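You operate a simulated robot arm through the tools that you are given. There is no shell and no other tool.

Carry out the task below with a simulated robot arm. There is one attempt and no reset: what you move stays moved.

JOB
Set the controls near the top of the front bench. At the end: the office plant key is switched off; the office gate key is switched off; the office line knob is turned to line 3; the office volume knob is turned to half; whatever was shut is shut again. Leave all else as you found it, and nothing knocked over.

The check looks at the end state, three seconds after you hand in, the way a careful person would. Anything else that was tipped, shoved, dropped, spilled or broken makes it a failure.

ROBOT AND FRAMES
A 7-joint arm with a two-finger parallel gripper, fixed in place. Base frame: the origin is at the foot of the arm, x ahead of it, y to its left, z up; the work surface is at about z = 76. Units: cm, degrees, N and s.
Its first joint turns from -149.0 to 149.0 degrees. Payload 3.43 kg.
The tool frame sits at the grasp point between the pads (the TCP): z along the fingers, y along the line on which they close. The tips reach 3 cm beyond it. Largest opening 9.4 cm; finger width 2.8, thickness 1; the body of the gripper, 5 by 9.6 cm, starts 5.5 cm behind the TCP.
Orientation is told as [roll, pitch, yaw] about the base's x, y, z axes, in that order, counted from this pose: with the fingers straight down and closing along the base's y, the tool's x points along the base's -x, its y along +y and its z along -z.

CONTROLS
- The arm moves only by the tool jog_arm. Its argument "steps" is a list that holds one entry, the list of rows, each a list of 7 numbers: the turn, a rotation vector about the base's x, y, z in degrees, then the shift along the base's x, y, z in cm, then the gripper command, from -1 (fully open) to 1 (shut), values between in proportion. In form: [[[rx, ry, rz, x, y, z, claw], ...]]. A call has 1 to 20 rows; each row shifts and turns the commanded pose from where the row before left it. Each row takes 0.2 s and may step no farther than 5 cm and 8.6 degrees from the row before; otherwise, or with a gripper value out of range, the whole call is refused. Where a pose cannot be reached the arm comes as near as it can. A force on the tool above 40 N (or 10 N above the force at the start of the call, whichever is more), or a blocked arm, ends the call early, and 0.2 s more pass. The fingers move at their own pace (about 4.5 cm/s each) and stop on an object; they squeeze with about 30 N. The grip force told is the motor's: it shows also when the fingers shut on nothing. Time passes only in rows, and 0.2 s behind the last, so rows that do not move let the fingers close. It gives the time, the measured TCP pose, the force on the tool (base axes), the opening and the grip force at its end, in the units of the frame above (readings bear some noise), with the torque about the TCP (base axes, N m) and any sound that the robot's microphone picked up, and new pictures: "views" is both (left out), scene, wrist or none.
- Cameras (640 x 400 px; columns grow to the right, rows downward): "scene" is fixed at [22.12, 65, 142.81]; the picture's right is [0.96, -0.28, 0.00], its down [-0.23, -0.77, -0.59] and it looks along [0.17, 0.57, -0.81] (base axes); focal length 318 px, centre (320, 200). "wrist" rides on the gripper at [7.6, 1.4, -10.3] in the tool frame; the picture's right is [-0.18, 0.98, 0.00], its down [-0.75, -0.14, -0.64] and it looks along [-0.63, -0.12, 0.77] (tool axes); focal length 243 px, centre (320, 200). There is no depth. A picture from a camera that has moved, and an enlarged one, comes with that camera's place and axes in the base frame and with its lens.
- close_up(camera, box): a new picture of the part [left, top, right, bottom] of that camera's present view, enlarged. No time passes.
- close_job(): hands the job in; it is judged then, once.

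Places have to be worked out from the pictures, the camera data and where the tool is seen. Open the gripper and draw the arm clear of the work before you hand the job in, unless the task says otherwise.

The tools are called after "Call:" as name(argument=value, ...) on one line, values as JSON. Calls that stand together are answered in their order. jog_arm: Moves the arm, as the interface text tells. Its arguments: {"type":"object","properties":{"steps":{"type":"array"},"views":{"type":"string","enum":["both","scene","wrist","none"]}},"required":["steps"]} The other tools are called the same way: close_up (camera, box) takes an enlarged picture of a part of a camera's view; close_job () hands the job in.

At the start:

```text
time_s: 0.0
ee_pos: [43.74, 88.47, 116.59]
tcp_rot: [0.1, 0.0, 0.0]
wrist_force: [-0.6, -0.2, -0.6]
torque: [-0.03, -0.01, 0.02]
grip_width: 9.4
grasp_force: 0.1
```

scene: 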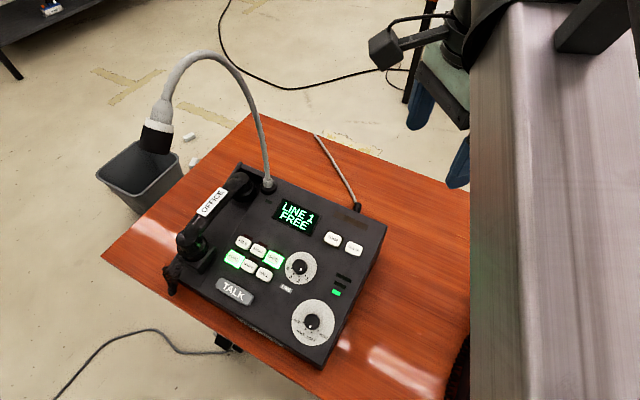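
wrist: 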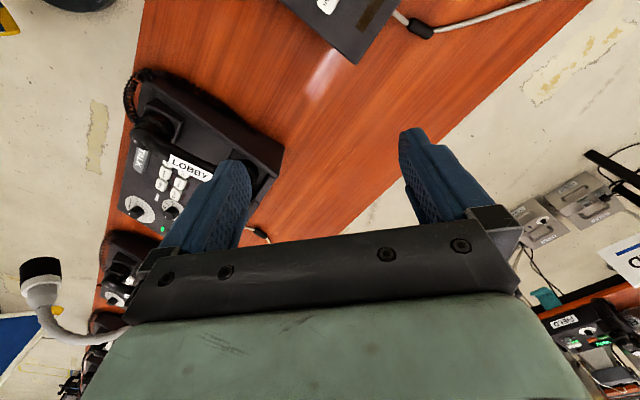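

I'll start by enlarging the office console in the scene view to read its controls.

Call:
close_up(camera="scene", box=[220, 190, 380, 290])

Call:
close_up(camera="scene", box=[210, 270, 370, 370])

Call:
close_up(camera="scene", box=[150, 160, 310, 260])

```text
4.00 times, centred on (300, 240) of scene
camera zoom: at [22.12, 65.0, 142.81], right [0.96, -0.28, 0.0], down [-0.23, -0.77, -0.59], along [0.17, 0.57, -0.81], focal length 1274 px, centre (400, 40)
```

zoom: 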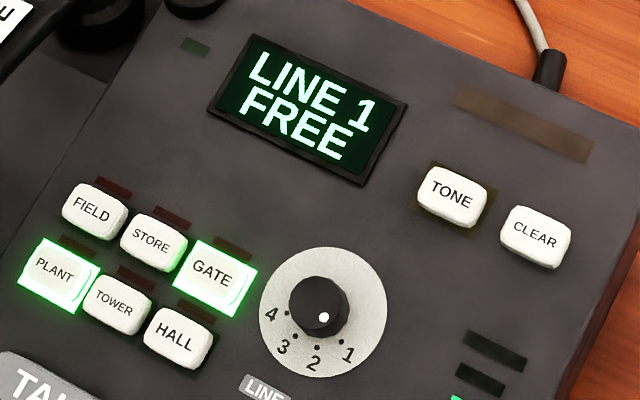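

```text
4.00 times, centred on (290, 320) of scene
camera zoom: at [22.12, 65.0, 142.81], right [0.96, -0.28, 0.0], down [-0.23, -0.77, -0.59], along [0.17, 0.57, -0.81], focal length 1274 px, centre (440, -280)
```

zoom: 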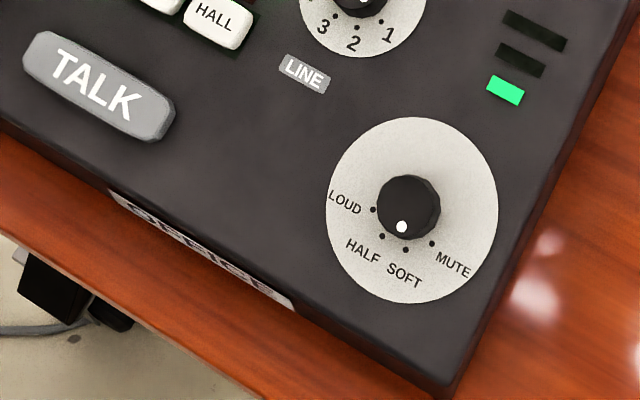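

```text
4.00 times, centred on (230, 210) of scene
camera zoom: at [22.12, 65.0, 142.81], right [0.96, -0.28, 0.0], down [-0.23, -0.77, -0.59], along [0.17, 0.57, -0.81], focal length 1274 px, centre (680, 160)
```

zoom: 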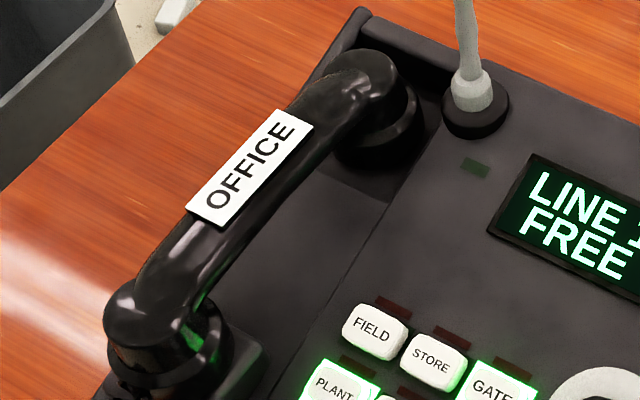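

The scene shows the OFFICE console: PLANT and GATE keys are lit, line knob at 1, volume knob pointing at about HALF/SOFT. Its face seems to slope up to the rear at about 45° yaw; I move in front of it, well above, and yaw +45° to get a second viewpoint.

Call:
jog_arm(steps=[[[0, 0, 7.5, -4, -1.7, 0, -1], [0, 0, 7.5, -4, -1.7, 0, -1], [0, 0, 7.5, -4, -1.7, 0, -1], [0, 0, 7.5, -4, -1.7, 0, -1], [0, 0, 7.5, -4, -1.7, 0, -1], [0, 0, 7.5, -4, -1.7, 0, -1], [0, 0, 0, 0, 0, 0, -1]]])

```text
time_s: 1.6
ee_pos: [19.87, 78.32, 116.63]
tcp_rot: [0.0, 0.0, 45.2]
wrist_force: [-0.1, -0.1, -0.3]
torque: [0.05, -0.01, -0.02]
grip_width: 9.44
grasp_force: 0.0
camera wrist: at [13.47, 74.04, 126.66], right [-0.57, 0.82, 0.0], down [0.63, 0.43, 0.64], along [0.53, 0.36, -0.77], focal length 243 px, centre (320, 200)
```

scene: 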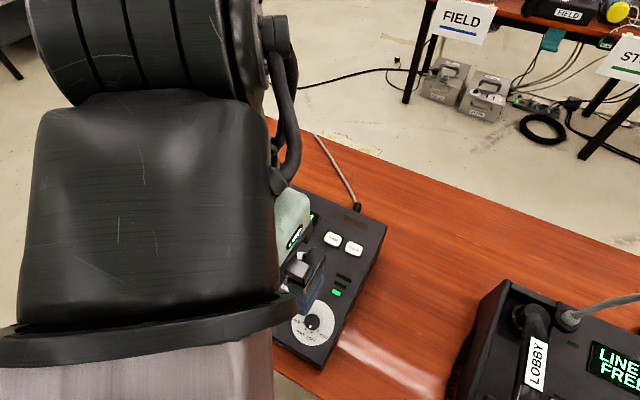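
wrist: 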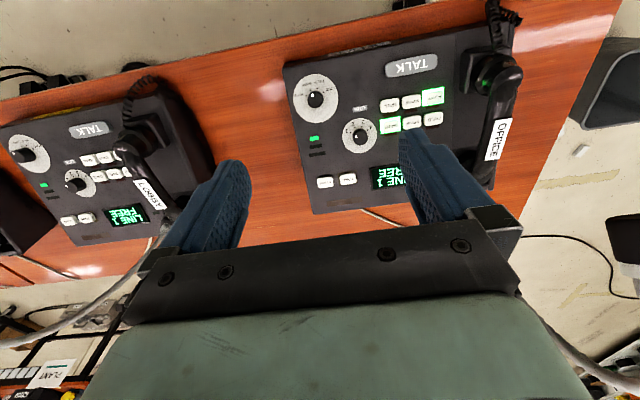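

The wrist camera now sees the office console well. I enlarge it to get precise pixel positions for triangulation.

Call:
close_up(camera="wrist", box=[280, 40, 440, 140])

Call:
close_up(camera="wrist", box=[280, 120, 440, 220])

Call:
close_up(camera="wrist", box=[380, 30, 540, 130])

Call:
close_up(camera="wrist", box=[460, 200, 640, 400])

```text
4.00 times, centred on (360, 90) of wrist
camera zoom: at [13.47, 74.04, 126.66], right [-0.57, 0.82, 0.0], down [0.63, 0.43, 0.64], along [0.53, 0.36, -0.77], focal length 970 px, centre (160, 640)
```

zoom: 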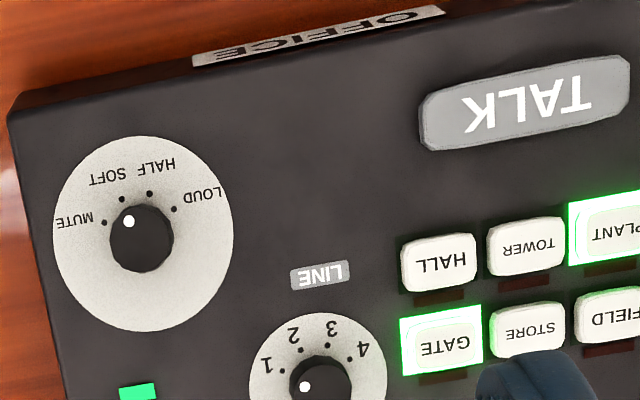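

```text
4.00 times, centred on (360, 170) of wrist
camera zoom: at [13.47, 74.04, 126.66], right [-0.57, 0.82, 0.0], down [0.63, 0.43, 0.64], along [0.53, 0.36, -0.77], focal length 970 px, centre (160, 320)
```

zoom: 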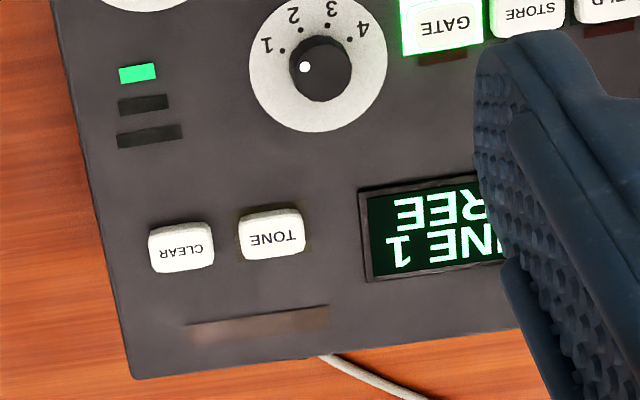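

```text
4.00 times, centred on (460, 80) of wrist
camera zoom: at [13.47, 74.04, 126.66], right [-0.57, 0.82, 0.0], down [0.63, 0.43, 0.64], along [0.53, 0.36, -0.77], focal length 970 px, centre (-240, 680)
```

zoom: 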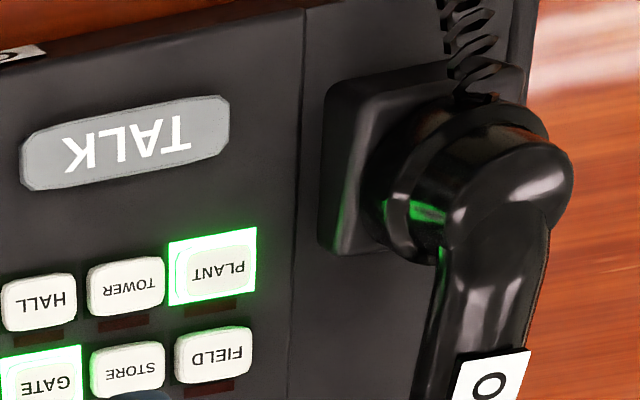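

```text
2.00 times, centred on (550, 300) of wrist
camera zoom: at [13.47, 74.04, 126.66], right [-0.57, 0.82, 0.0], down [0.63, 0.43, 0.64], along [0.53, 0.36, -0.77], focal length 485 px, centre (-140, 0)
```

zoom: 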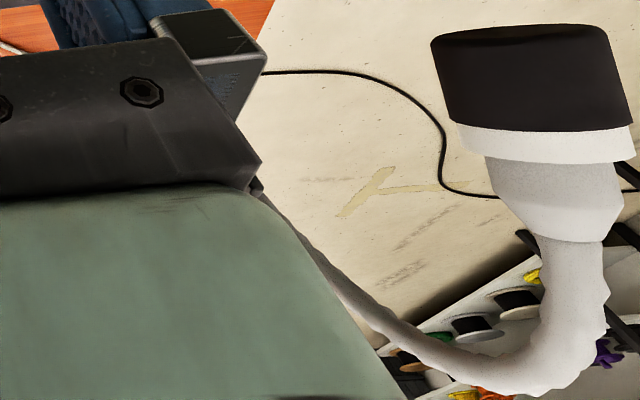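

Triangulating the two views: GATE ≈ (21.0, 95.2, 83), PLANT ≈ (13.1, 98.5, 81.3), line knob ≈ (25.8, 91.8, 84), volume knob ≈ (25.4, 81.4, 82), face tilted ~16° up toward the rear. The mic head is around (11, 99, 115), so I must keep the wrist away from it. I tilt the tool 16° to the face normal and come partly closer for better views.

Call:
jog_arm(steps=[[[5.66, -5.66, 0, 0, 0, 0, -1], [5.66, -5.66, 0, 0, 0, 0, -1], [0, 0, 0, 1, 2, -4, -1], [0, 0, 0, 1, 2, -4, -1], [0, 0, 0, 1, 2, -4, -1], [0, 0, 0, 0, 0, 0, -1]]])

```text
time_s: 3.0
ee_pos: [22.88, 84.45, 104.42]
tcp_rot: [0.1, -16.0, 45.0]
wrist_force: [0.1, -0.2, -0.4]
torque: [0.02, -0.03, 0.02]
grip_width: 9.41
grasp_force: 0.1
camera wrist: at [14.71, 78.19, 112.05], right [-0.57, 0.82, 0.05], down [0.49, 0.29, 0.83], along [0.66, 0.5, -0.56], focal length 243 px, centre (320, 200)
```

scene: 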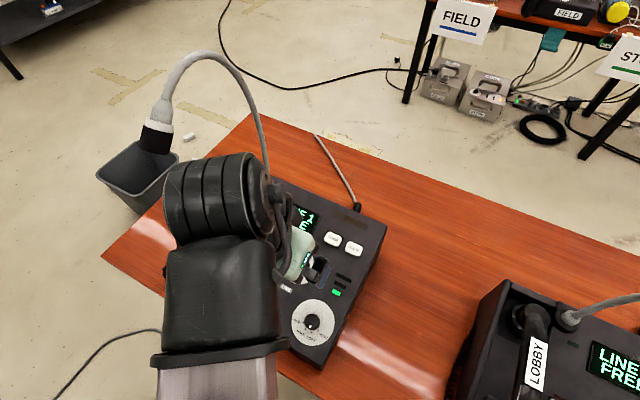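
wrist: 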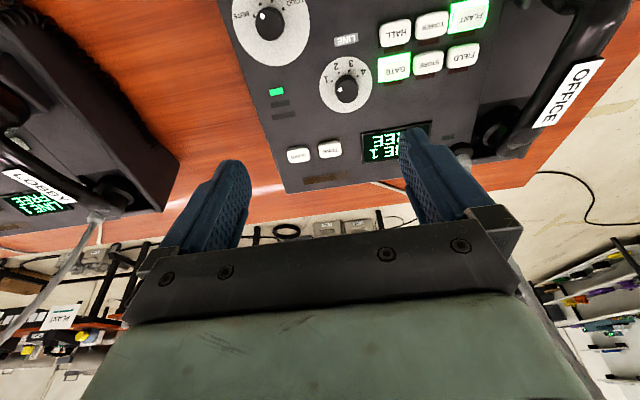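

The tilt went as planned. I enlarge the wrist view to refine the positions of knobs and keys.

Call:
close_up(camera="wrist", box=[220, 0, 380, 100])

Call:
close_up(camera="wrist", box=[360, 0, 520, 100])

Call:
close_up(camera="wrist", box=[260, 60, 420, 160])

Call:
close_up(camera="scene", box=[130, 60, 330, 185])

```text
4.00 times, centred on (300, 50) of wrist
camera zoom: at [14.71, 78.19, 112.05], right [-0.57, 0.82, 0.05], down [0.49, 0.29, 0.83], along [0.66, 0.5, -0.56], focal length 970 px, centre (400, 800)
```

zoom: 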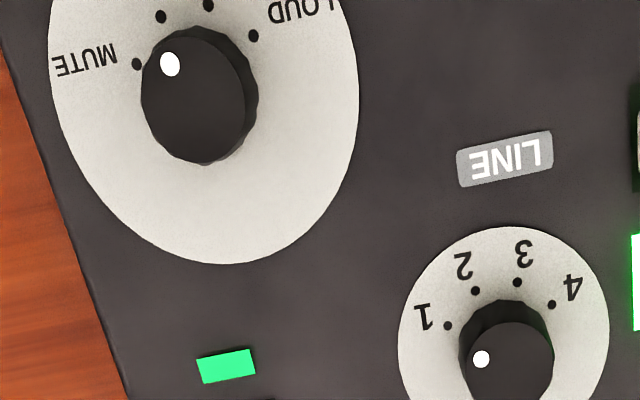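

```text
4.00 times, centred on (440, 50) of wrist
camera zoom: at [14.71, 78.19, 112.05], right [-0.57, 0.82, 0.05], down [0.49, 0.29, 0.83], along [0.66, 0.5, -0.56], focal length 970 px, centre (-160, 800)
```

zoom: 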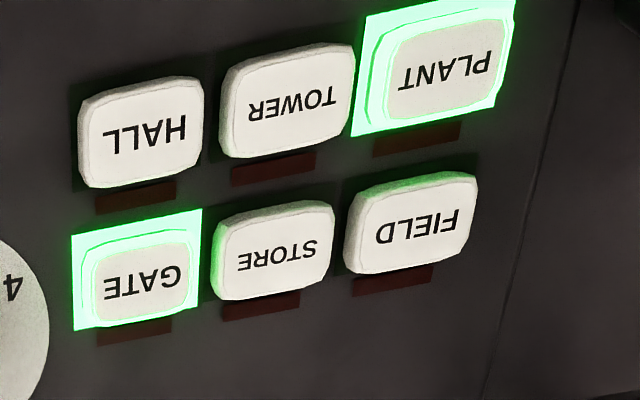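

```text
4.00 times, centred on (340, 110) of wrist
camera zoom: at [14.71, 78.19, 112.05], right [-0.57, 0.82, 0.05], down [0.49, 0.29, 0.83], along [0.66, 0.5, -0.56], focal length 970 px, centre (240, 560)
```

zoom: 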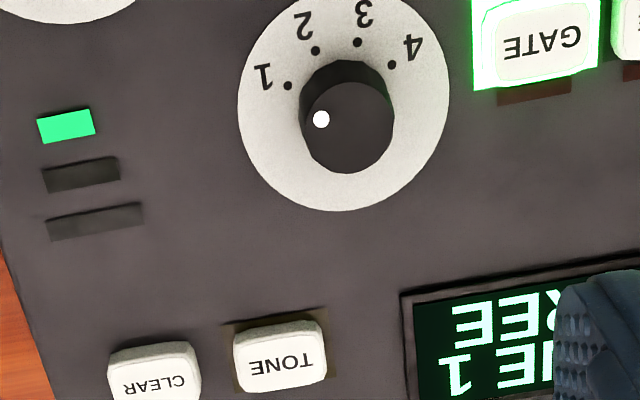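

```text
3.20 times, centred on (230, 122) of scene
camera zoom: at [22.12, 65.0, 142.81], right [0.96, -0.28, 0.0], down [-0.23, -0.77, -0.59], along [0.17, 0.57, -0.81], focal length 1019 px, centre (608, 448)
```

zoom: 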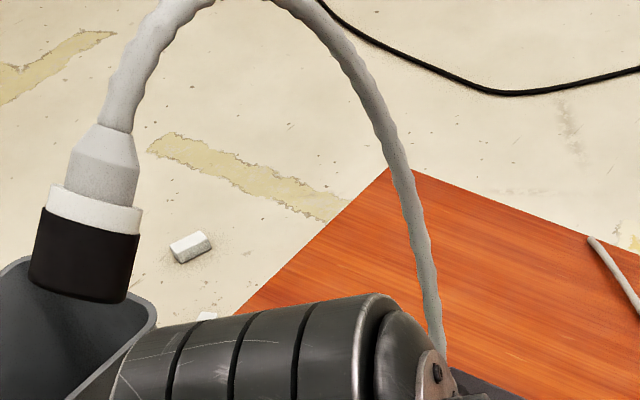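

Line knob top is near (25.7, 91.5, 84.8), about 2 cm tall. I partly close the fingers (~5.5 cm), turn the tool +40° about the face normal (so an 80° clockwise turn ends at −40°) and hover above it.

Call:
jog_arm(steps=[[[-1.56, -1.56, 7.69, 0.33, 1.18, -2.76, -0.17], [-1.56, -1.56, 7.69, 0.33, 1.18, -2.76, -0.17], [-1.56, -1.56, 7.69, 0.33, 1.18, -2.76, -0.17], [-1.56, -1.56, 7.69, 0.33, 1.18, -2.0, -0.17], [-1.56, -1.56, 7.69, 0.33, 1.18, -2.0, -0.17], [0, 0, 0, 0, 0, 0, -0.17]]])

Call:
close_up(camera="wrist", box=[220, 60, 420, 185])

```text
time_s: 4.4
ee_pos: [24.5, 90.27, 92.1]
tcp_rot: [-10.5, -12.2, 86.2]
wrist_force: [-0.3, 0.0, -0.2]
torque: [-0.01, -0.01, -0.02]
grip_width: 5.48
grasp_force: 0.0
camera wrist: at [20.65, 80.99, 100.06], right [-0.95, 0.28, -0.14], down [0.06, 0.59, 0.8], along [0.31, 0.75, -0.58], focal length 243 px, centre (320, 200)
```

scene: 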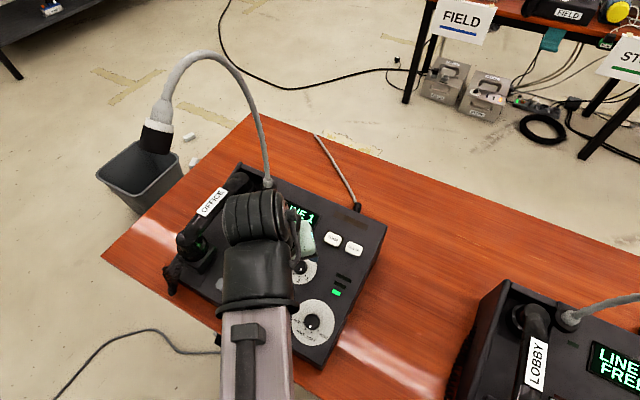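
wrist: 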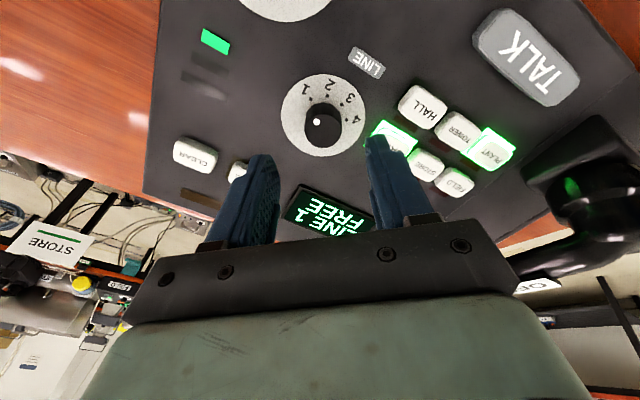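

```text
3.20 times, centred on (320, 122) of wrist
camera zoom: at [20.65, 80.99, 100.06], right [-0.95, 0.28, -0.14], down [0.06, 0.59, 0.8], along [0.31, 0.75, -0.58], focal length 776 px, centre (320, 448)
```

zoom: 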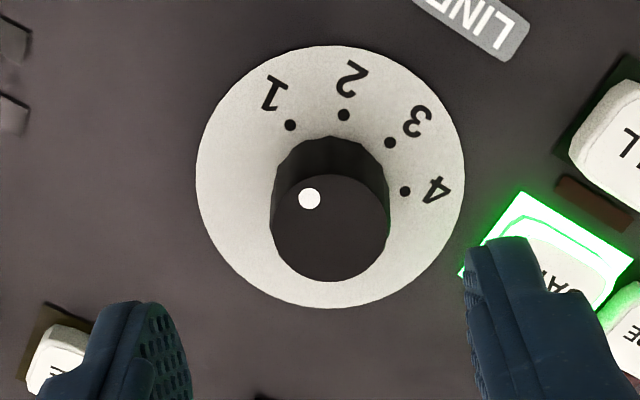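

The knob top is nearly on the tool axis (about 0.25 cm to the picture's right). I correct that and descend 3.5 cm along the tool axis, then check again.

Call:
jog_arm(steps=[[[0, 0, 0, 0.1, 0.41, -1.68, -0.17], [0, 0, 0, 0.34, 0.34, -1.68, -0.17], [0, 0, 0, 0, 0, 0, -0.17]]], views="wrist")

Call:
close_up(camera="wrist", box=[220, 80, 420, 205])

```text
time_s: 5.2
ee_pos: [25.02, 91.04, 88.82]
tcp_rot: [-10.5, -12.1, 86.1]
wrist_force: [0.7, 0.1, 0.4]
torque: [-0.01, 0.01, -0.01]
grip_width: 5.49
grasp_force: 0.0
camera wrist: at [21.1, 81.77, 96.75], right [-0.95, 0.28, -0.14], down [0.06, 0.59, 0.8], along [0.31, 0.75, -0.58], focal length 243 px, centre (320, 200)
```

wrist: 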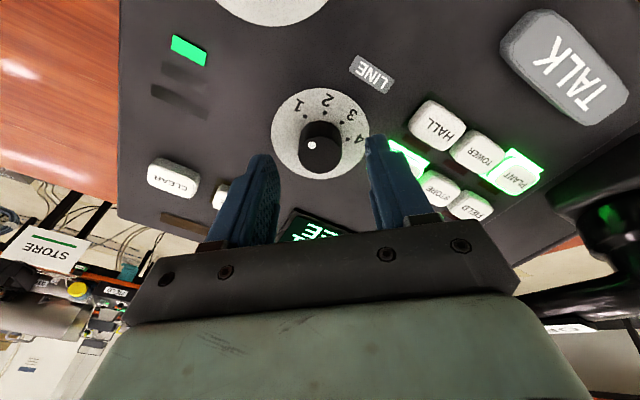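

```text
3.20 times, centred on (320, 142) of wrist
camera zoom: at [21.1, 81.77, 96.75], right [-0.95, 0.28, -0.14], down [0.06, 0.59, 0.8], along [0.31, 0.75, -0.58], focal length 776 px, centre (320, 384)
```

zoom: 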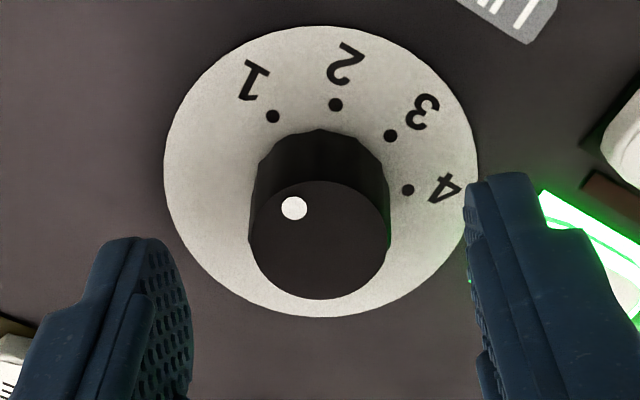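

The knob is centred between the fingers. I descend a further 1.3 cm so the tips straddle it.

Call:
jog_arm(steps=[[[0, 0, 0, 0.25, 0.25, -1.25, -0.17], [0, 0, 0, 0, 0, 0, -0.17]]], views="wrist")

Call:
close_up(camera="wrist", box=[220, 80, 420, 205])

```text
time_s: 5.8
ee_pos: [25.19, 91.31, 87.69]
tcp_rot: [-10.4, -12.2, 86.1]
wrist_force: [-0.4, -0.6, -0.4]
torque: [0.0, 0.01, 0.01]
grip_width: 5.48
grasp_force: 0.0
camera wrist: at [21.33, 82.01, 95.51], right [-0.95, 0.28, -0.14], down [0.06, 0.6, 0.8], along [0.31, 0.75, -0.58], focal length 243 px, centre (320, 200)
```

wrist: 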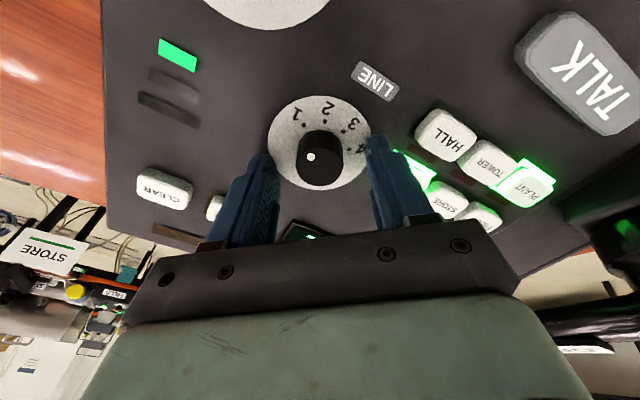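

```text
3.20 times, centred on (320, 142) of wrist
camera zoom: at [21.33, 82.01, 95.51], right [-0.95, 0.28, -0.14], down [0.06, 0.6, 0.8], along [0.31, 0.75, -0.58], focal length 776 px, centre (320, 384)
```

zoom: 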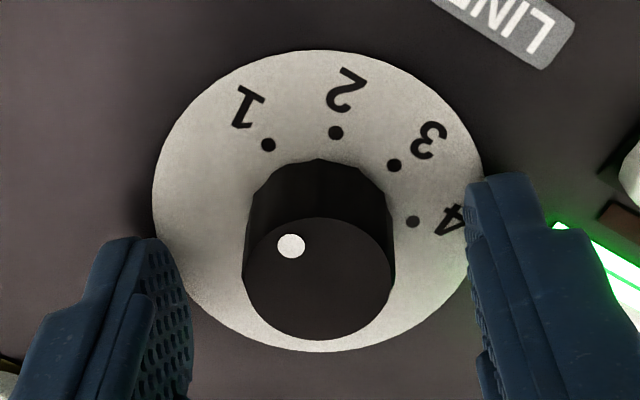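

The knob turns out to be about 2.8 cm tall, its top ~2.2 cm below the TCP and the face ~5.2 cm below. I go 1.1 cm deeper and close on it.

Call:
jog_arm(steps=[[[0, 0, 0, 0.21, 0.21, -1.06, -0.17], [0, 0, 0, 0, 0, 0, -0.17], [0, 0, 0, 0, 0, 0, 0.2], [0, 0, 0, 0, 0, 0, 0.3], [0, 0, 0, 0, 0, 0, 0.5], [0, 0, 0, 0, 0, 0, 0.5]]], views="wrist")

Call:
close_up(camera="wrist", box=[220, 80, 420, 205])

```text
time_s: 6.2
ee_pos: [25.25, 91.29, 87.42]
tcp_rot: [-10.4, -12.4, 86.2]
wrist_force: [-3.3, -7.9, 19.4]
torque: [-0.38, 0.67, 0.22]
grip_width: 5.45
grasp_force: 0.0
stopped in row 2: the force on the tool passed its limit at 53 N (the readings are from after the stop); the commanded pose is now the measured one
camera wrist: at [21.36, 82.0, 95.21], right [-0.95, 0.28, -0.13], down [0.06, 0.59, 0.8], along [0.31, 0.76, -0.58], focal length 243 px, centre (320, 200)
```

wrist: 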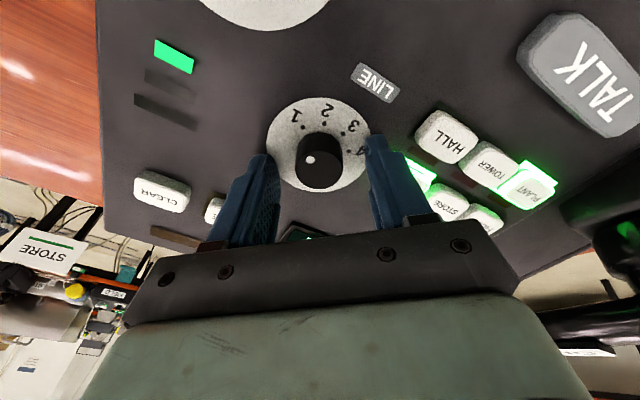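

```text
3.20 times, centred on (320, 142) of wrist
camera zoom: at [21.36, 82.0, 95.21], right [-0.95, 0.28, -0.13], down [0.06, 0.59, 0.8], along [0.31, 0.76, -0.58], focal length 776 px, centre (320, 384)
```

zoom: 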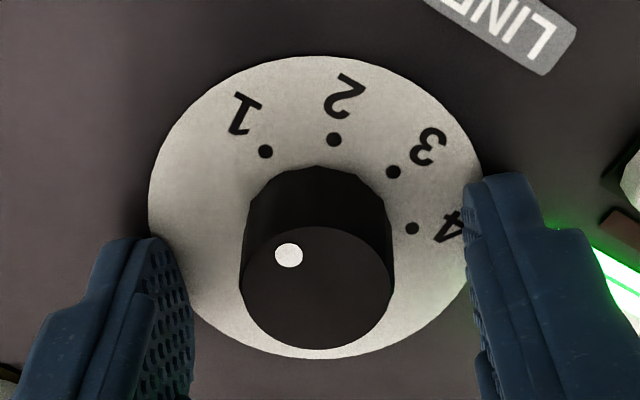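

The tips touched the face around the dial, so the face is closer than the far-range triangulation said; re-triangulating from the close wrist views puts the knob top near (25.3, 90.9, 86.4) and off the tool axis by ~0.7 cm toward the front. I back off 1.5 cm and shift forward to the user side.

Call:
jog_arm(steps=[[[0, 0, 0, -0.3, -0.3, 1.44, -0.17], [0, 0, 0, -0.05, -0.68, -0.15, -0.17], [0, 0, 0, 0, 0, 0, -0.17]]], views="wrist")

Call:
close_up(camera="wrist", box=[220, 80, 420, 205])

Call:
close_up(camera="wrist", box=[370, 80, 570, 205])

```text
time_s: 7.0
ee_pos: [24.94, 90.48, 88.43]
tcp_rot: [-10.4, -12.6, 86.2]
wrist_force: [-0.9, 1.2, 0.8]
torque: [0.03, -0.01, 0.05]
grip_width: 5.52
grasp_force: 0.1
camera wrist: at [21.07, 81.16, 96.3], right [-0.95, 0.28, -0.13], down [0.06, 0.59, 0.8], along [0.31, 0.76, -0.58], focal length 243 px, centre (320, 200)
```

wrist: 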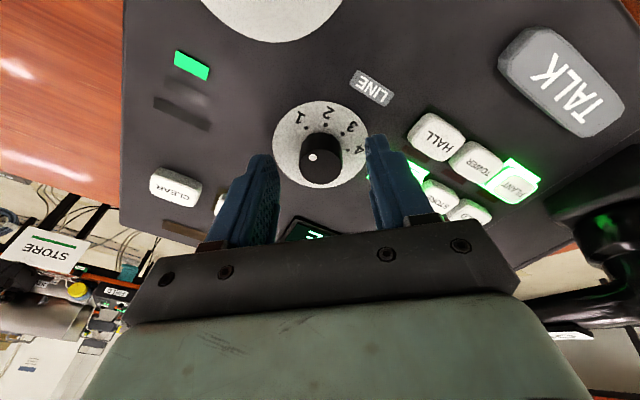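

```text
3.20 times, centred on (320, 142) of wrist
camera zoom: at [21.07, 81.16, 96.3], right [-0.95, 0.28, -0.13], down [0.06, 0.59, 0.8], along [0.31, 0.76, -0.58], focal length 776 px, centre (320, 384)
```

zoom: 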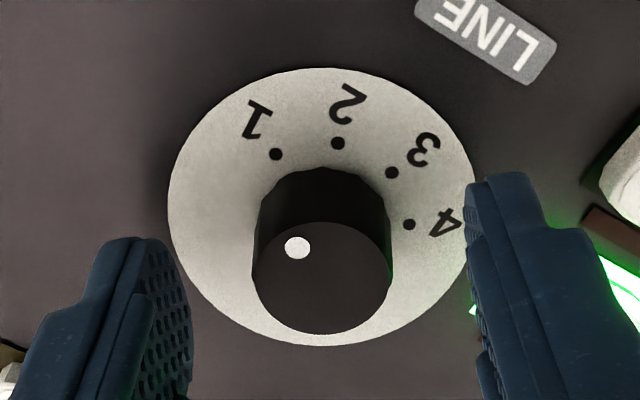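

```text
3.20 times, centred on (470, 142) of wrist
camera zoom: at [21.07, 81.16, 96.3], right [-0.95, 0.28, -0.13], down [0.06, 0.59, 0.8], along [0.31, 0.76, -0.58], focal length 776 px, centre (-160, 384)
```

zoom: 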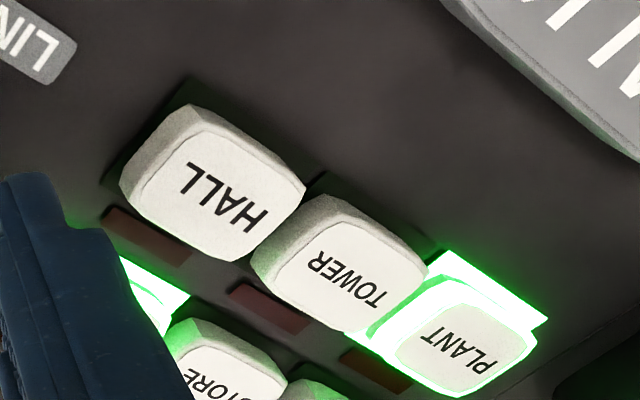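

The knob is now on the tool axis, with the tips ~1.2 cm above the contact level found. I lower 0.8 cm and close gently.

Call:
jog_arm(steps=[[[0, 0, 0, 0.16, 0.16, -0.77, -0.17], [0, 0, 0, 0, 0, 0, -0.17], [0, 0, 0, 0, 0, 0, 0.2], [0, 0, 0, 0, 0, 0, 0.3], [0, 0, 0, 0, 0, 0, 0.45], [0, 0, 0, 0, 0, 0, 0.45]]], views="wrist")

Call:
close_up(camera="wrist", box=[220, 80, 420, 205])

```text
time_s: 8.4
ee_pos: [25.07, 90.57, 87.72]
tcp_rot: [-10.3, -12.5, 86.2]
wrist_force: [-2.6, 0.7, 0.8]
torque: [0.12, 0.06, 0.05]
grip_width: 2.72
grasp_force: 30.1
camera wrist: at [21.2, 81.34, 95.49], right [-0.95, 0.28, -0.13], down [0.06, 0.59, 0.8], along [0.3, 0.76, -0.58], focal length 243 px, centre (320, 200)
```

wrist: 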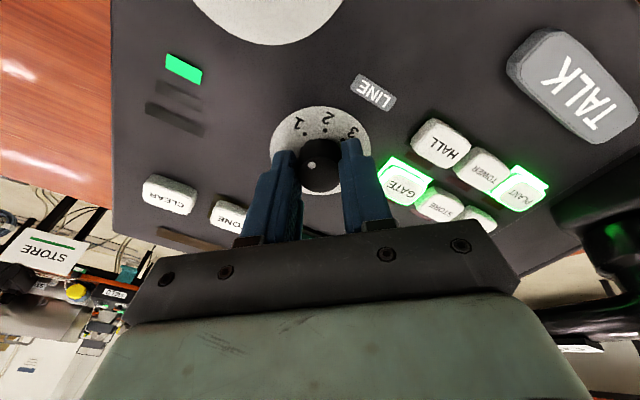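

```text
3.20 times, centred on (320, 142) of wrist
camera zoom: at [21.2, 81.34, 95.49], right [-0.95, 0.28, -0.13], down [0.06, 0.59, 0.8], along [0.3, 0.76, -0.58], focal length 776 px, centre (320, 384)
```

zoom: 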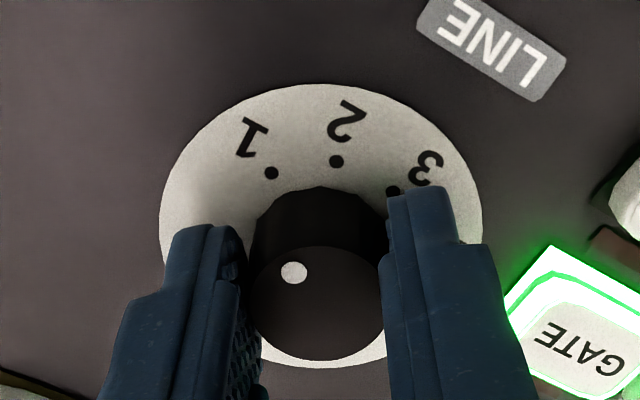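

The knob is gripped (2.7 cm, 30 N, no side load). I turn 40° clockwise about the face normal and check.

Call:
jog_arm(steps=[[[1.56, 1.56, -7.69, 0, 0, 0, 0.45], [1.56, 1.56, -7.69, 0, 0, 0, 0.45], [1.56, 1.56, -7.69, 0, 0, 0, 0.45], [1.56, 1.56, -7.69, 0, 0, 0, 0.45], [1.56, 1.56, -7.69, 0, 0, 0, 0.45], [0, 0, 0, 0, 0, 0, 0.45]]], views="both")

Call:
close_up(camera="wrist", box=[220, 80, 420, 205])

Call:
close_up(camera="scene", box=[220, 180, 400, 292])

```text
time_s: 9.8
ee_pos: [25.0, 90.61, 87.82]
tcp_rot: [0.1, -16.2, 44.8]
wrist_force: [-4.3, 2.1, 1.1]
torque: [0.12, 0.12, 0.11]
grip_width: 2.81
grasp_force: 2.3
camera wrist: at [16.85, 84.45, 95.3], right [-0.57, 0.82, 0.05], down [0.49, 0.28, 0.83], along [0.66, 0.5, -0.56], focal length 243 px, centre (320, 200)
```

scene: 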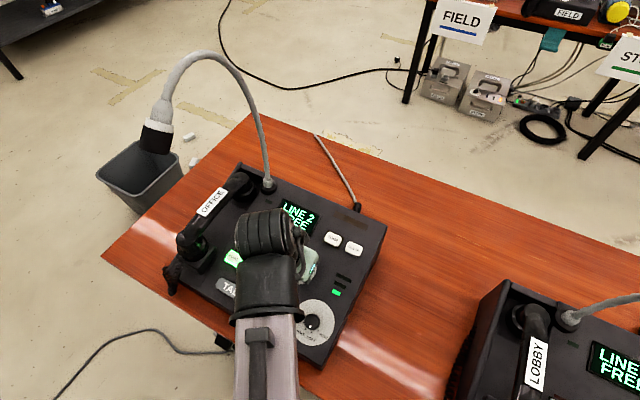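
wrist: 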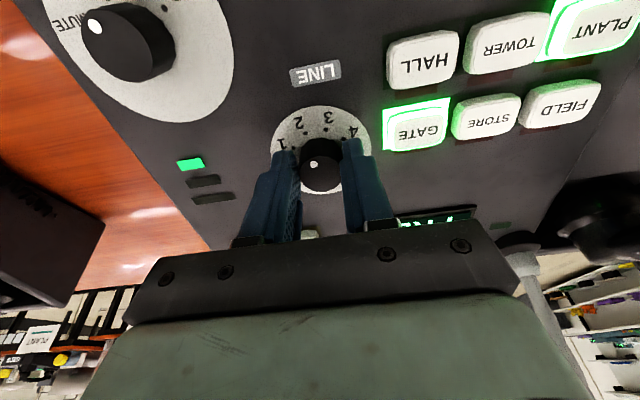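

```text
3.20 times, centred on (320, 142) of wrist
camera zoom: at [16.85, 84.45, 95.3], right [-0.57, 0.82, 0.05], down [0.49, 0.28, 0.83], along [0.66, 0.5, -0.56], focal length 776 px, centre (320, 384)
```

zoom: 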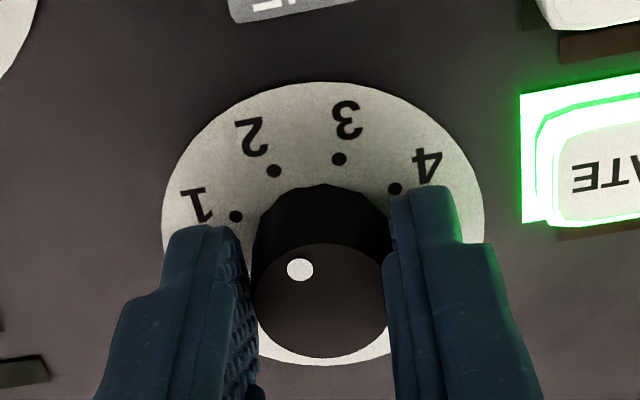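

```text
3.56 times, centred on (310, 236) of scene
camera zoom: at [22.12, 65.0, 142.81], right [0.96, -0.28, 0.0], down [-0.23, -0.77, -0.59], along [0.17, 0.57, -0.81], focal length 1132 px, centre (356, 72)
```

zoom: 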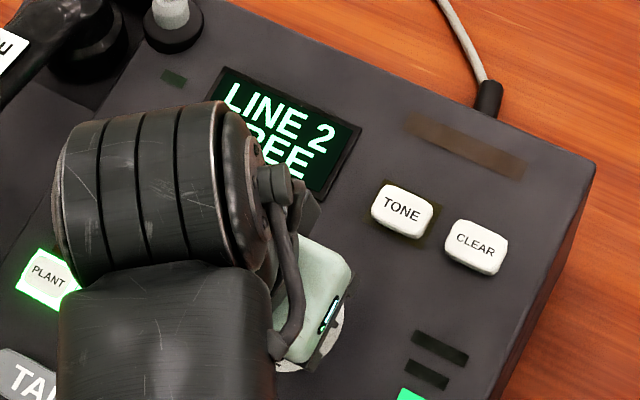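

The display now reads LINE 2. I tighten the grip a little and turn another 40° clockwise.

Call:
jog_arm(steps=[[[0, 0, 0, 0, 0, 0, 0.6], [1.56, 1.56, -7.69, 0, 0, 0, 0.6], [1.56, 1.56, -7.69, 0, 0, 0, 0.6], [1.56, 1.56, -7.69, 0, 0, 0, 0.6], [1.56, 1.56, -7.69, 0, 0, 0, 0.6], [1.56, 1.56, -7.69, 0, 0, 0, 0.6], [0, 0, 0, 0, 0, 0, 0.6]]], views="both")

Call:
close_up(camera="wrist", box=[220, 80, 420, 205])

Call:
close_up(camera="scene", box=[220, 180, 400, 292])

```text
time_s: 11.4
ee_pos: [25.14, 90.56, 87.75]
tcp_rot: [10.6, -12.4, 3.7]
wrist_force: [-8.9, 11.6, 1.2]
torque: [0.26, 0.24, 0.12]
grip_width: 2.65
grasp_force: 30.4
camera wrist: at [15.44, 89.59, 96.05], right [0.08, 0.97, 0.22], down [0.62, -0.22, 0.75], along [0.78, 0.08, -0.62], focal length 243 px, centre (320, 200)
```

scene: 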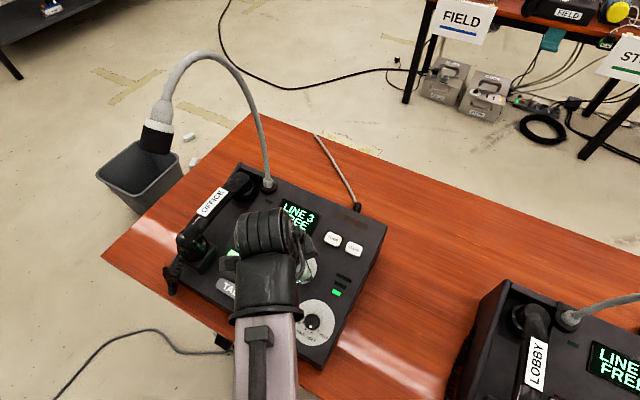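
wrist: 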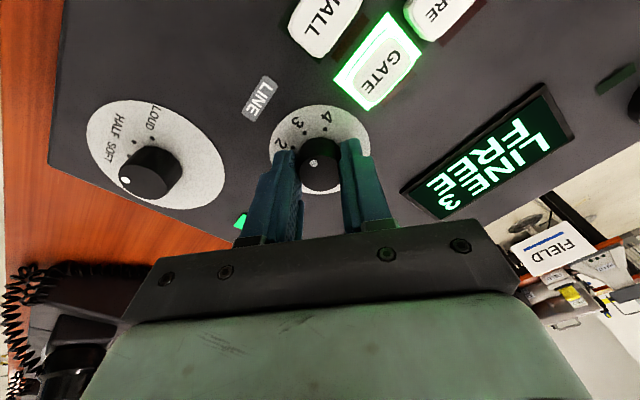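

```text
3.20 times, centred on (320, 142) of wrist
camera zoom: at [15.44, 89.59, 96.05], right [0.08, 0.97, 0.22], down [0.62, -0.22, 0.75], along [0.78, 0.08, -0.62], focal length 776 px, centre (320, 384)
```

zoom: 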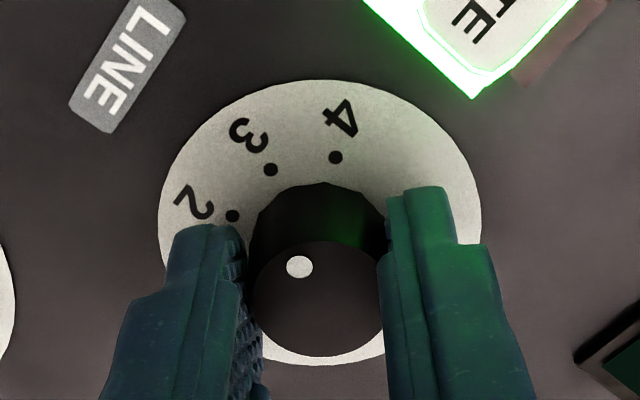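

```text
3.56 times, centred on (310, 236) of scene
camera zoom: at [22.12, 65.0, 142.81], right [0.96, -0.28, 0.0], down [-0.23, -0.77, -0.59], along [0.17, 0.57, -0.81], focal length 1132 px, centre (356, 72)
```

zoom: 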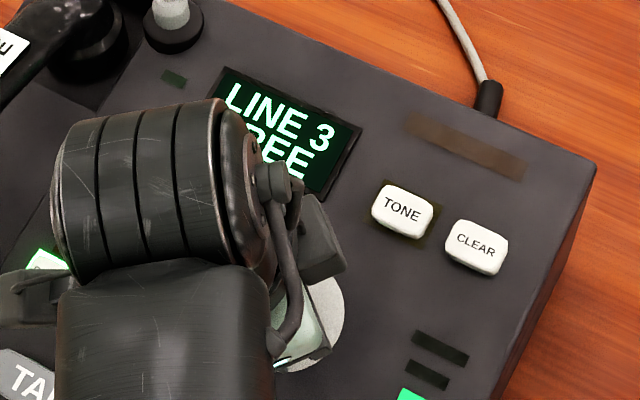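

LINE 3 is set. I open, lift along the normal, rotate back +40° and hover over the volume knob (≈ (25.2, 80.4, 84.3)).

Call:
jog_arm(steps=[[[0, 0, 0, 0, 0, 0, -0.17], [0, 0, 0, 0, 0, 0, -0.17], [0, 0, 0, 0, 0, 0, -0.17], [0, 0, 0, -0.48, -0.48, 2.4, -0.17], [0, 0, 0, -0.48, -0.48, 2.4, -0.17], [-1.56, -1.56, 7.69, 0, -2.04, -0.68, -0.17], [-1.56, -1.56, 7.69, 0, -2.04, -0.68, -0.17], [-1.56, -1.56, 7.69, 0, -2.04, -0.68, -0.17], [-1.56, -1.56, 7.69, 0, -2.04, -0.68, -0.17], [-1.56, -1.56, 7.69, 0, -2.04, -0.68, -0.17], [0, 0, 0, 0, 0, 0, -0.17]]], views="both")

Call:
close_up(camera="wrist", box=[220, 80, 420, 205])

Call:
close_up(camera="wrist", box=[280, 0, 600, 200])

```text
time_s: 13.8
ee_pos: [24.17, 79.44, 89.16]
tcp_rot: [0.2, -16.4, 45.1]
wrist_force: [0.7, 0.3, -1.0]
torque: [0.01, -0.01, 0.01]
grip_width: 5.49
grasp_force: 0.1
camera wrist: at [16.0, 73.25, 96.69], right [-0.57, 0.82, 0.05], down [0.48, 0.28, 0.83], along [0.66, 0.5, -0.56], focal length 243 px, centre (320, 200)
```

scene: 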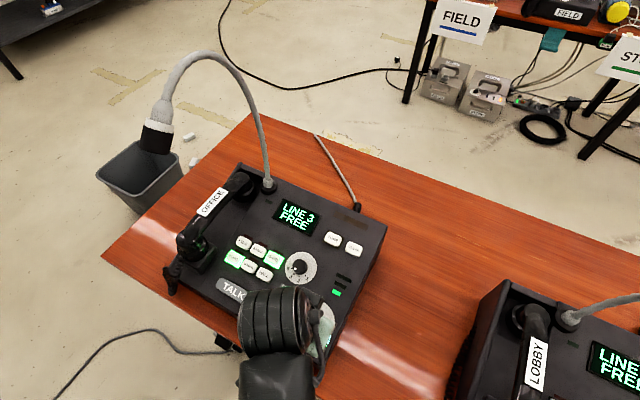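
wrist: 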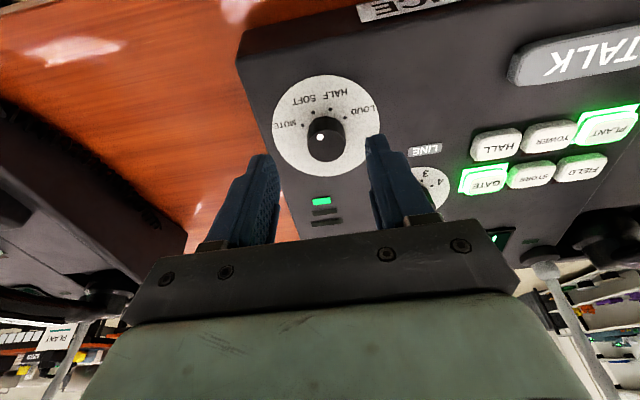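

```text
3.20 times, centred on (320, 142) of wrist
camera zoom: at [16.0, 73.25, 96.69], right [-0.57, 0.82, 0.05], down [0.48, 0.28, 0.83], along [0.66, 0.5, -0.56], focal length 776 px, centre (320, 384)
```

zoom: 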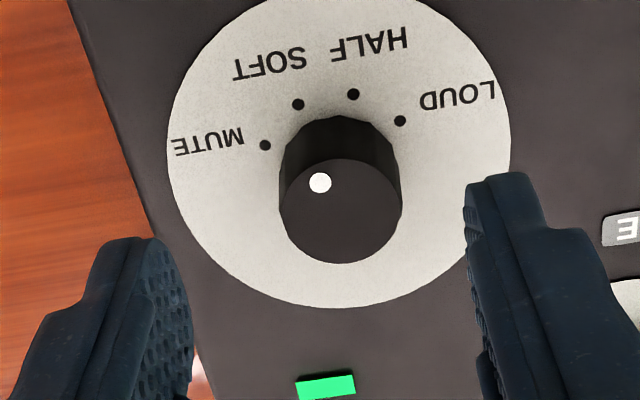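

```text
2.00 times, centred on (440, 100) of wrist
camera zoom: at [16.0, 73.25, 96.69], right [-0.57, 0.82, 0.05], down [0.48, 0.28, 0.83], along [0.66, 0.5, -0.56], focal length 485 px, centre (80, 400)
```

zoom: 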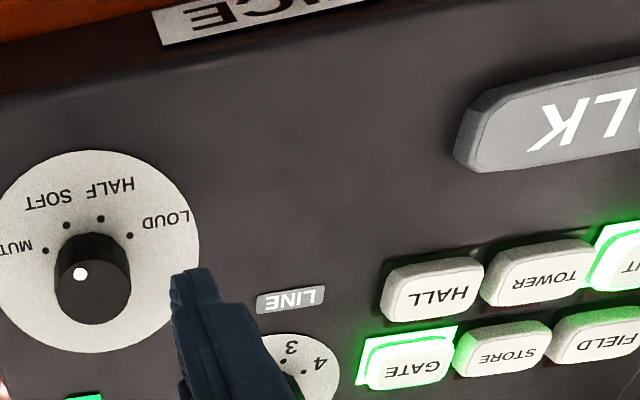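

Volume pointer is at SOFT; HALF is the next dot clockwise. The knob is ~0.4 cm to picture right of the axis; I correct and descend 2.3 cm.

Call:
jog_arm(steps=[[[0, 0, 0, -0.25, 0.35, 0.02, -0.17], [0, 0, 0, 0.45, 0.45, -2.21, -0.17], [0, 0, 0, 0, 0, 0, -0.17]]], views="wrist")

Call:
close_up(camera="wrist", box=[220, 80, 420, 205])

```text
time_s: 14.6
ee_pos: [24.38, 80.15, 86.99]
tcp_rot: [0.2, -16.3, 44.9]
wrist_force: [0.0, 0.5, 0.3]
torque: [0.0, -0.03, -0.03]
grip_width: 5.51
grasp_force: 0.0
camera wrist: at [16.17, 74.04, 94.54], right [-0.57, 0.82, 0.05], down [0.48, 0.28, 0.83], along [0.66, 0.5, -0.56], focal length 243 px, centre (320, 200)
```

wrist: 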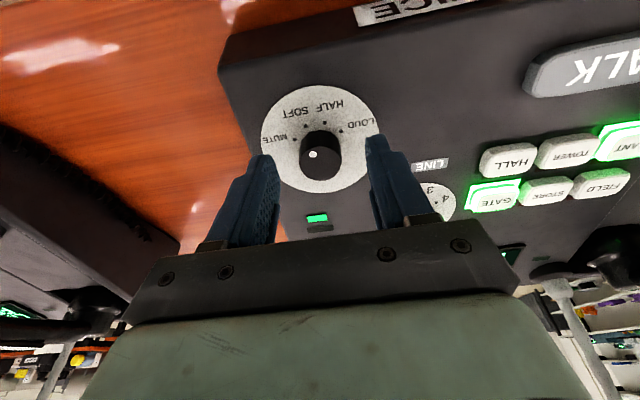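

```text
3.20 times, centred on (320, 142) of wrist
camera zoom: at [16.17, 74.04, 94.54], right [-0.57, 0.82, 0.05], down [0.48, 0.28, 0.83], along [0.66, 0.5, -0.56], focal length 776 px, centre (320, 384)
```

zoom: 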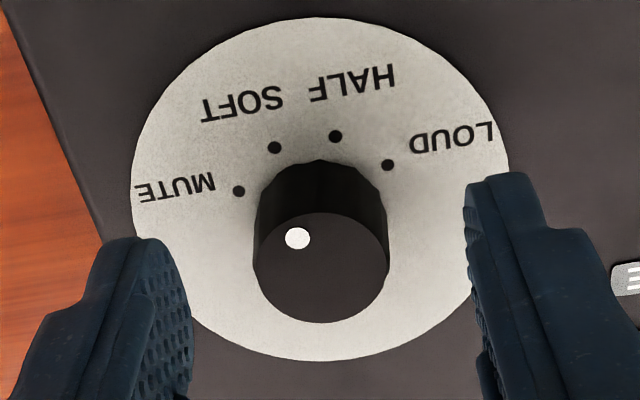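

Alignment matches the model (knob on axis, face 4.9 cm ahead of TCP). I descend 1.4 cm to the same depth as with the line knob and grip.

Call:
jog_arm(steps=[[[0, 0, 0, 0.14, 0.14, -0.67, -0.17], [0, 0, 0, 0.13, 0.13, -0.67, -0.17], [0, 0, 0, 0, 0, 0, -0.17], [0, 0, 0, 0, 0, 0, 0.2], [0, 0, 0, 0, 0, 0, 0.4], [0, 0, 0, 0, 0, 0, 0.6], [0, 0, 0, 0, 0, 0, 0.6]]], views="wrist")

Call:
close_up(camera="wrist", box=[220, 80, 420, 205])

```text
time_s: 16.2
ee_pos: [24.66, 80.48, 85.67]
tcp_rot: [0.0, -16.4, 45.0]
wrist_force: [2.8, -3.0, -0.2]
torque: [-0.06, -0.11, -0.03]
grip_width: 2.68
grasp_force: 30.0
camera wrist: at [16.43, 74.31, 93.2], right [-0.57, 0.82, 0.05], down [0.48, 0.28, 0.83], along [0.66, 0.5, -0.56], focal length 243 px, centre (320, 200)
```

wrist: 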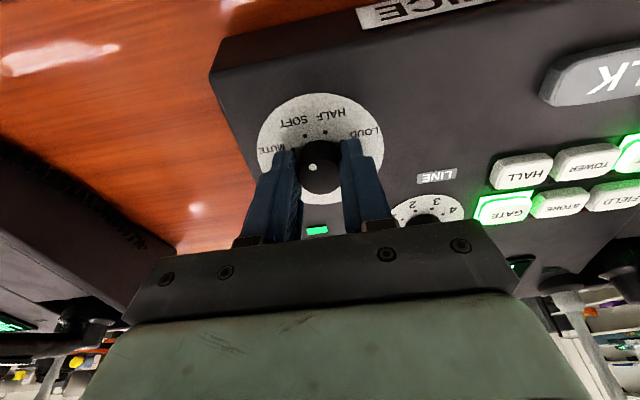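

```text
3.20 times, centred on (320, 142) of wrist
camera zoom: at [16.43, 74.31, 93.2], right [-0.57, 0.82, 0.05], down [0.48, 0.28, 0.83], along [0.66, 0.5, -0.56], focal length 776 px, centre (320, 384)
```

zoom: 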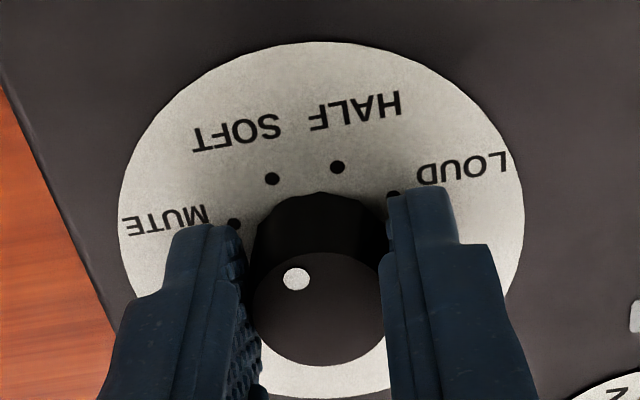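

The volume knob is gripped with little side load. I turn it 40° clockwise.

Call:
jog_arm(steps=[[[1.56, 1.56, -7.69, 0, 0, 0, 0.6], [1.56, 1.56, -7.69, 0, 0, 0, 0.6], [1.56, 1.56, -7.69, 0, 0, 0, 0.6], [1.56, 1.56, -7.69, 0, 0, 0, 0.6], [1.56, 1.56, -7.69, 0, 0, 0, 0.6], [0, 0, 0, 0, 0, 0, 0.6]]], views="both")

Call:
close_up(camera="wrist", box=[220, 80, 420, 205])

Call:
close_up(camera="scene", box=[220, 200, 400, 312])

```text
time_s: 17.6
ee_pos: [24.64, 80.56, 85.69]
tcp_rot: [10.6, -12.5, 3.7]
wrist_force: [1.0, 3.9, 10.3]
torque: [0.14, -0.39, 0.01]
grip_width: 2.67
grasp_force: 30.1
camera wrist: at [14.95, 79.48, 93.96], right [0.08, 0.97, 0.22], down [0.62, -0.22, 0.75], along [0.78, 0.08, -0.62], focal length 243 px, centre (320, 200)
```

scene: 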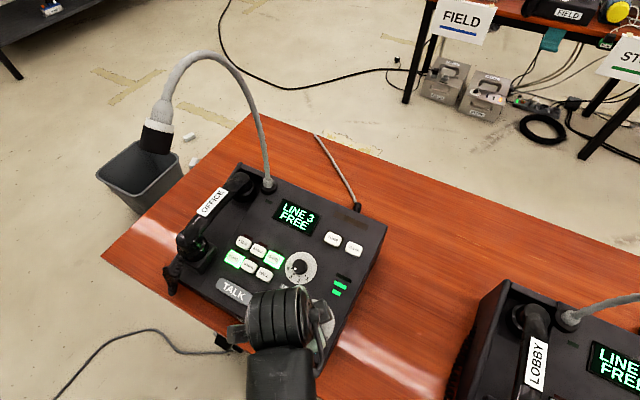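
wrist: 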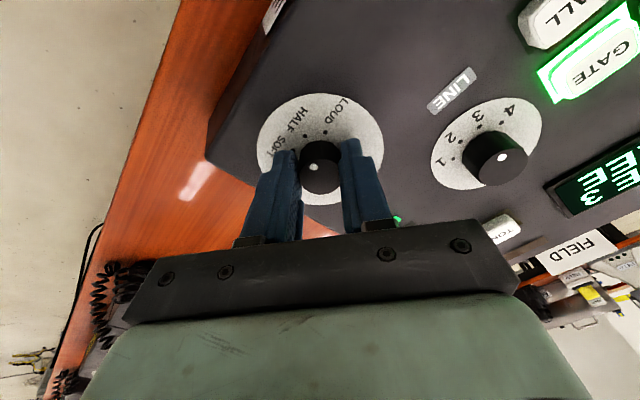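

```text
3.20 times, centred on (320, 142) of wrist
camera zoom: at [14.95, 79.48, 93.96], right [0.08, 0.97, 0.22], down [0.62, -0.22, 0.75], along [0.78, 0.08, -0.62], focal length 776 px, centre (320, 384)
```

zoom: 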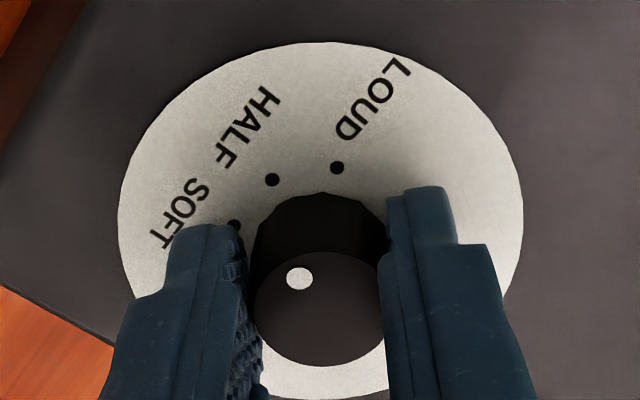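

```text
3.56 times, centred on (310, 256) of scene
camera zoom: at [22.12, 65.0, 142.81], right [0.96, -0.28, 0.0], down [-0.23, -0.77, -0.59], along [0.17, 0.57, -0.81], focal length 1132 px, centre (356, 1)
```

zoom: 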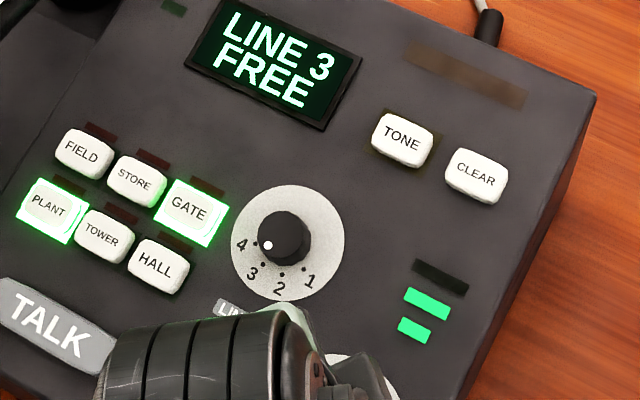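

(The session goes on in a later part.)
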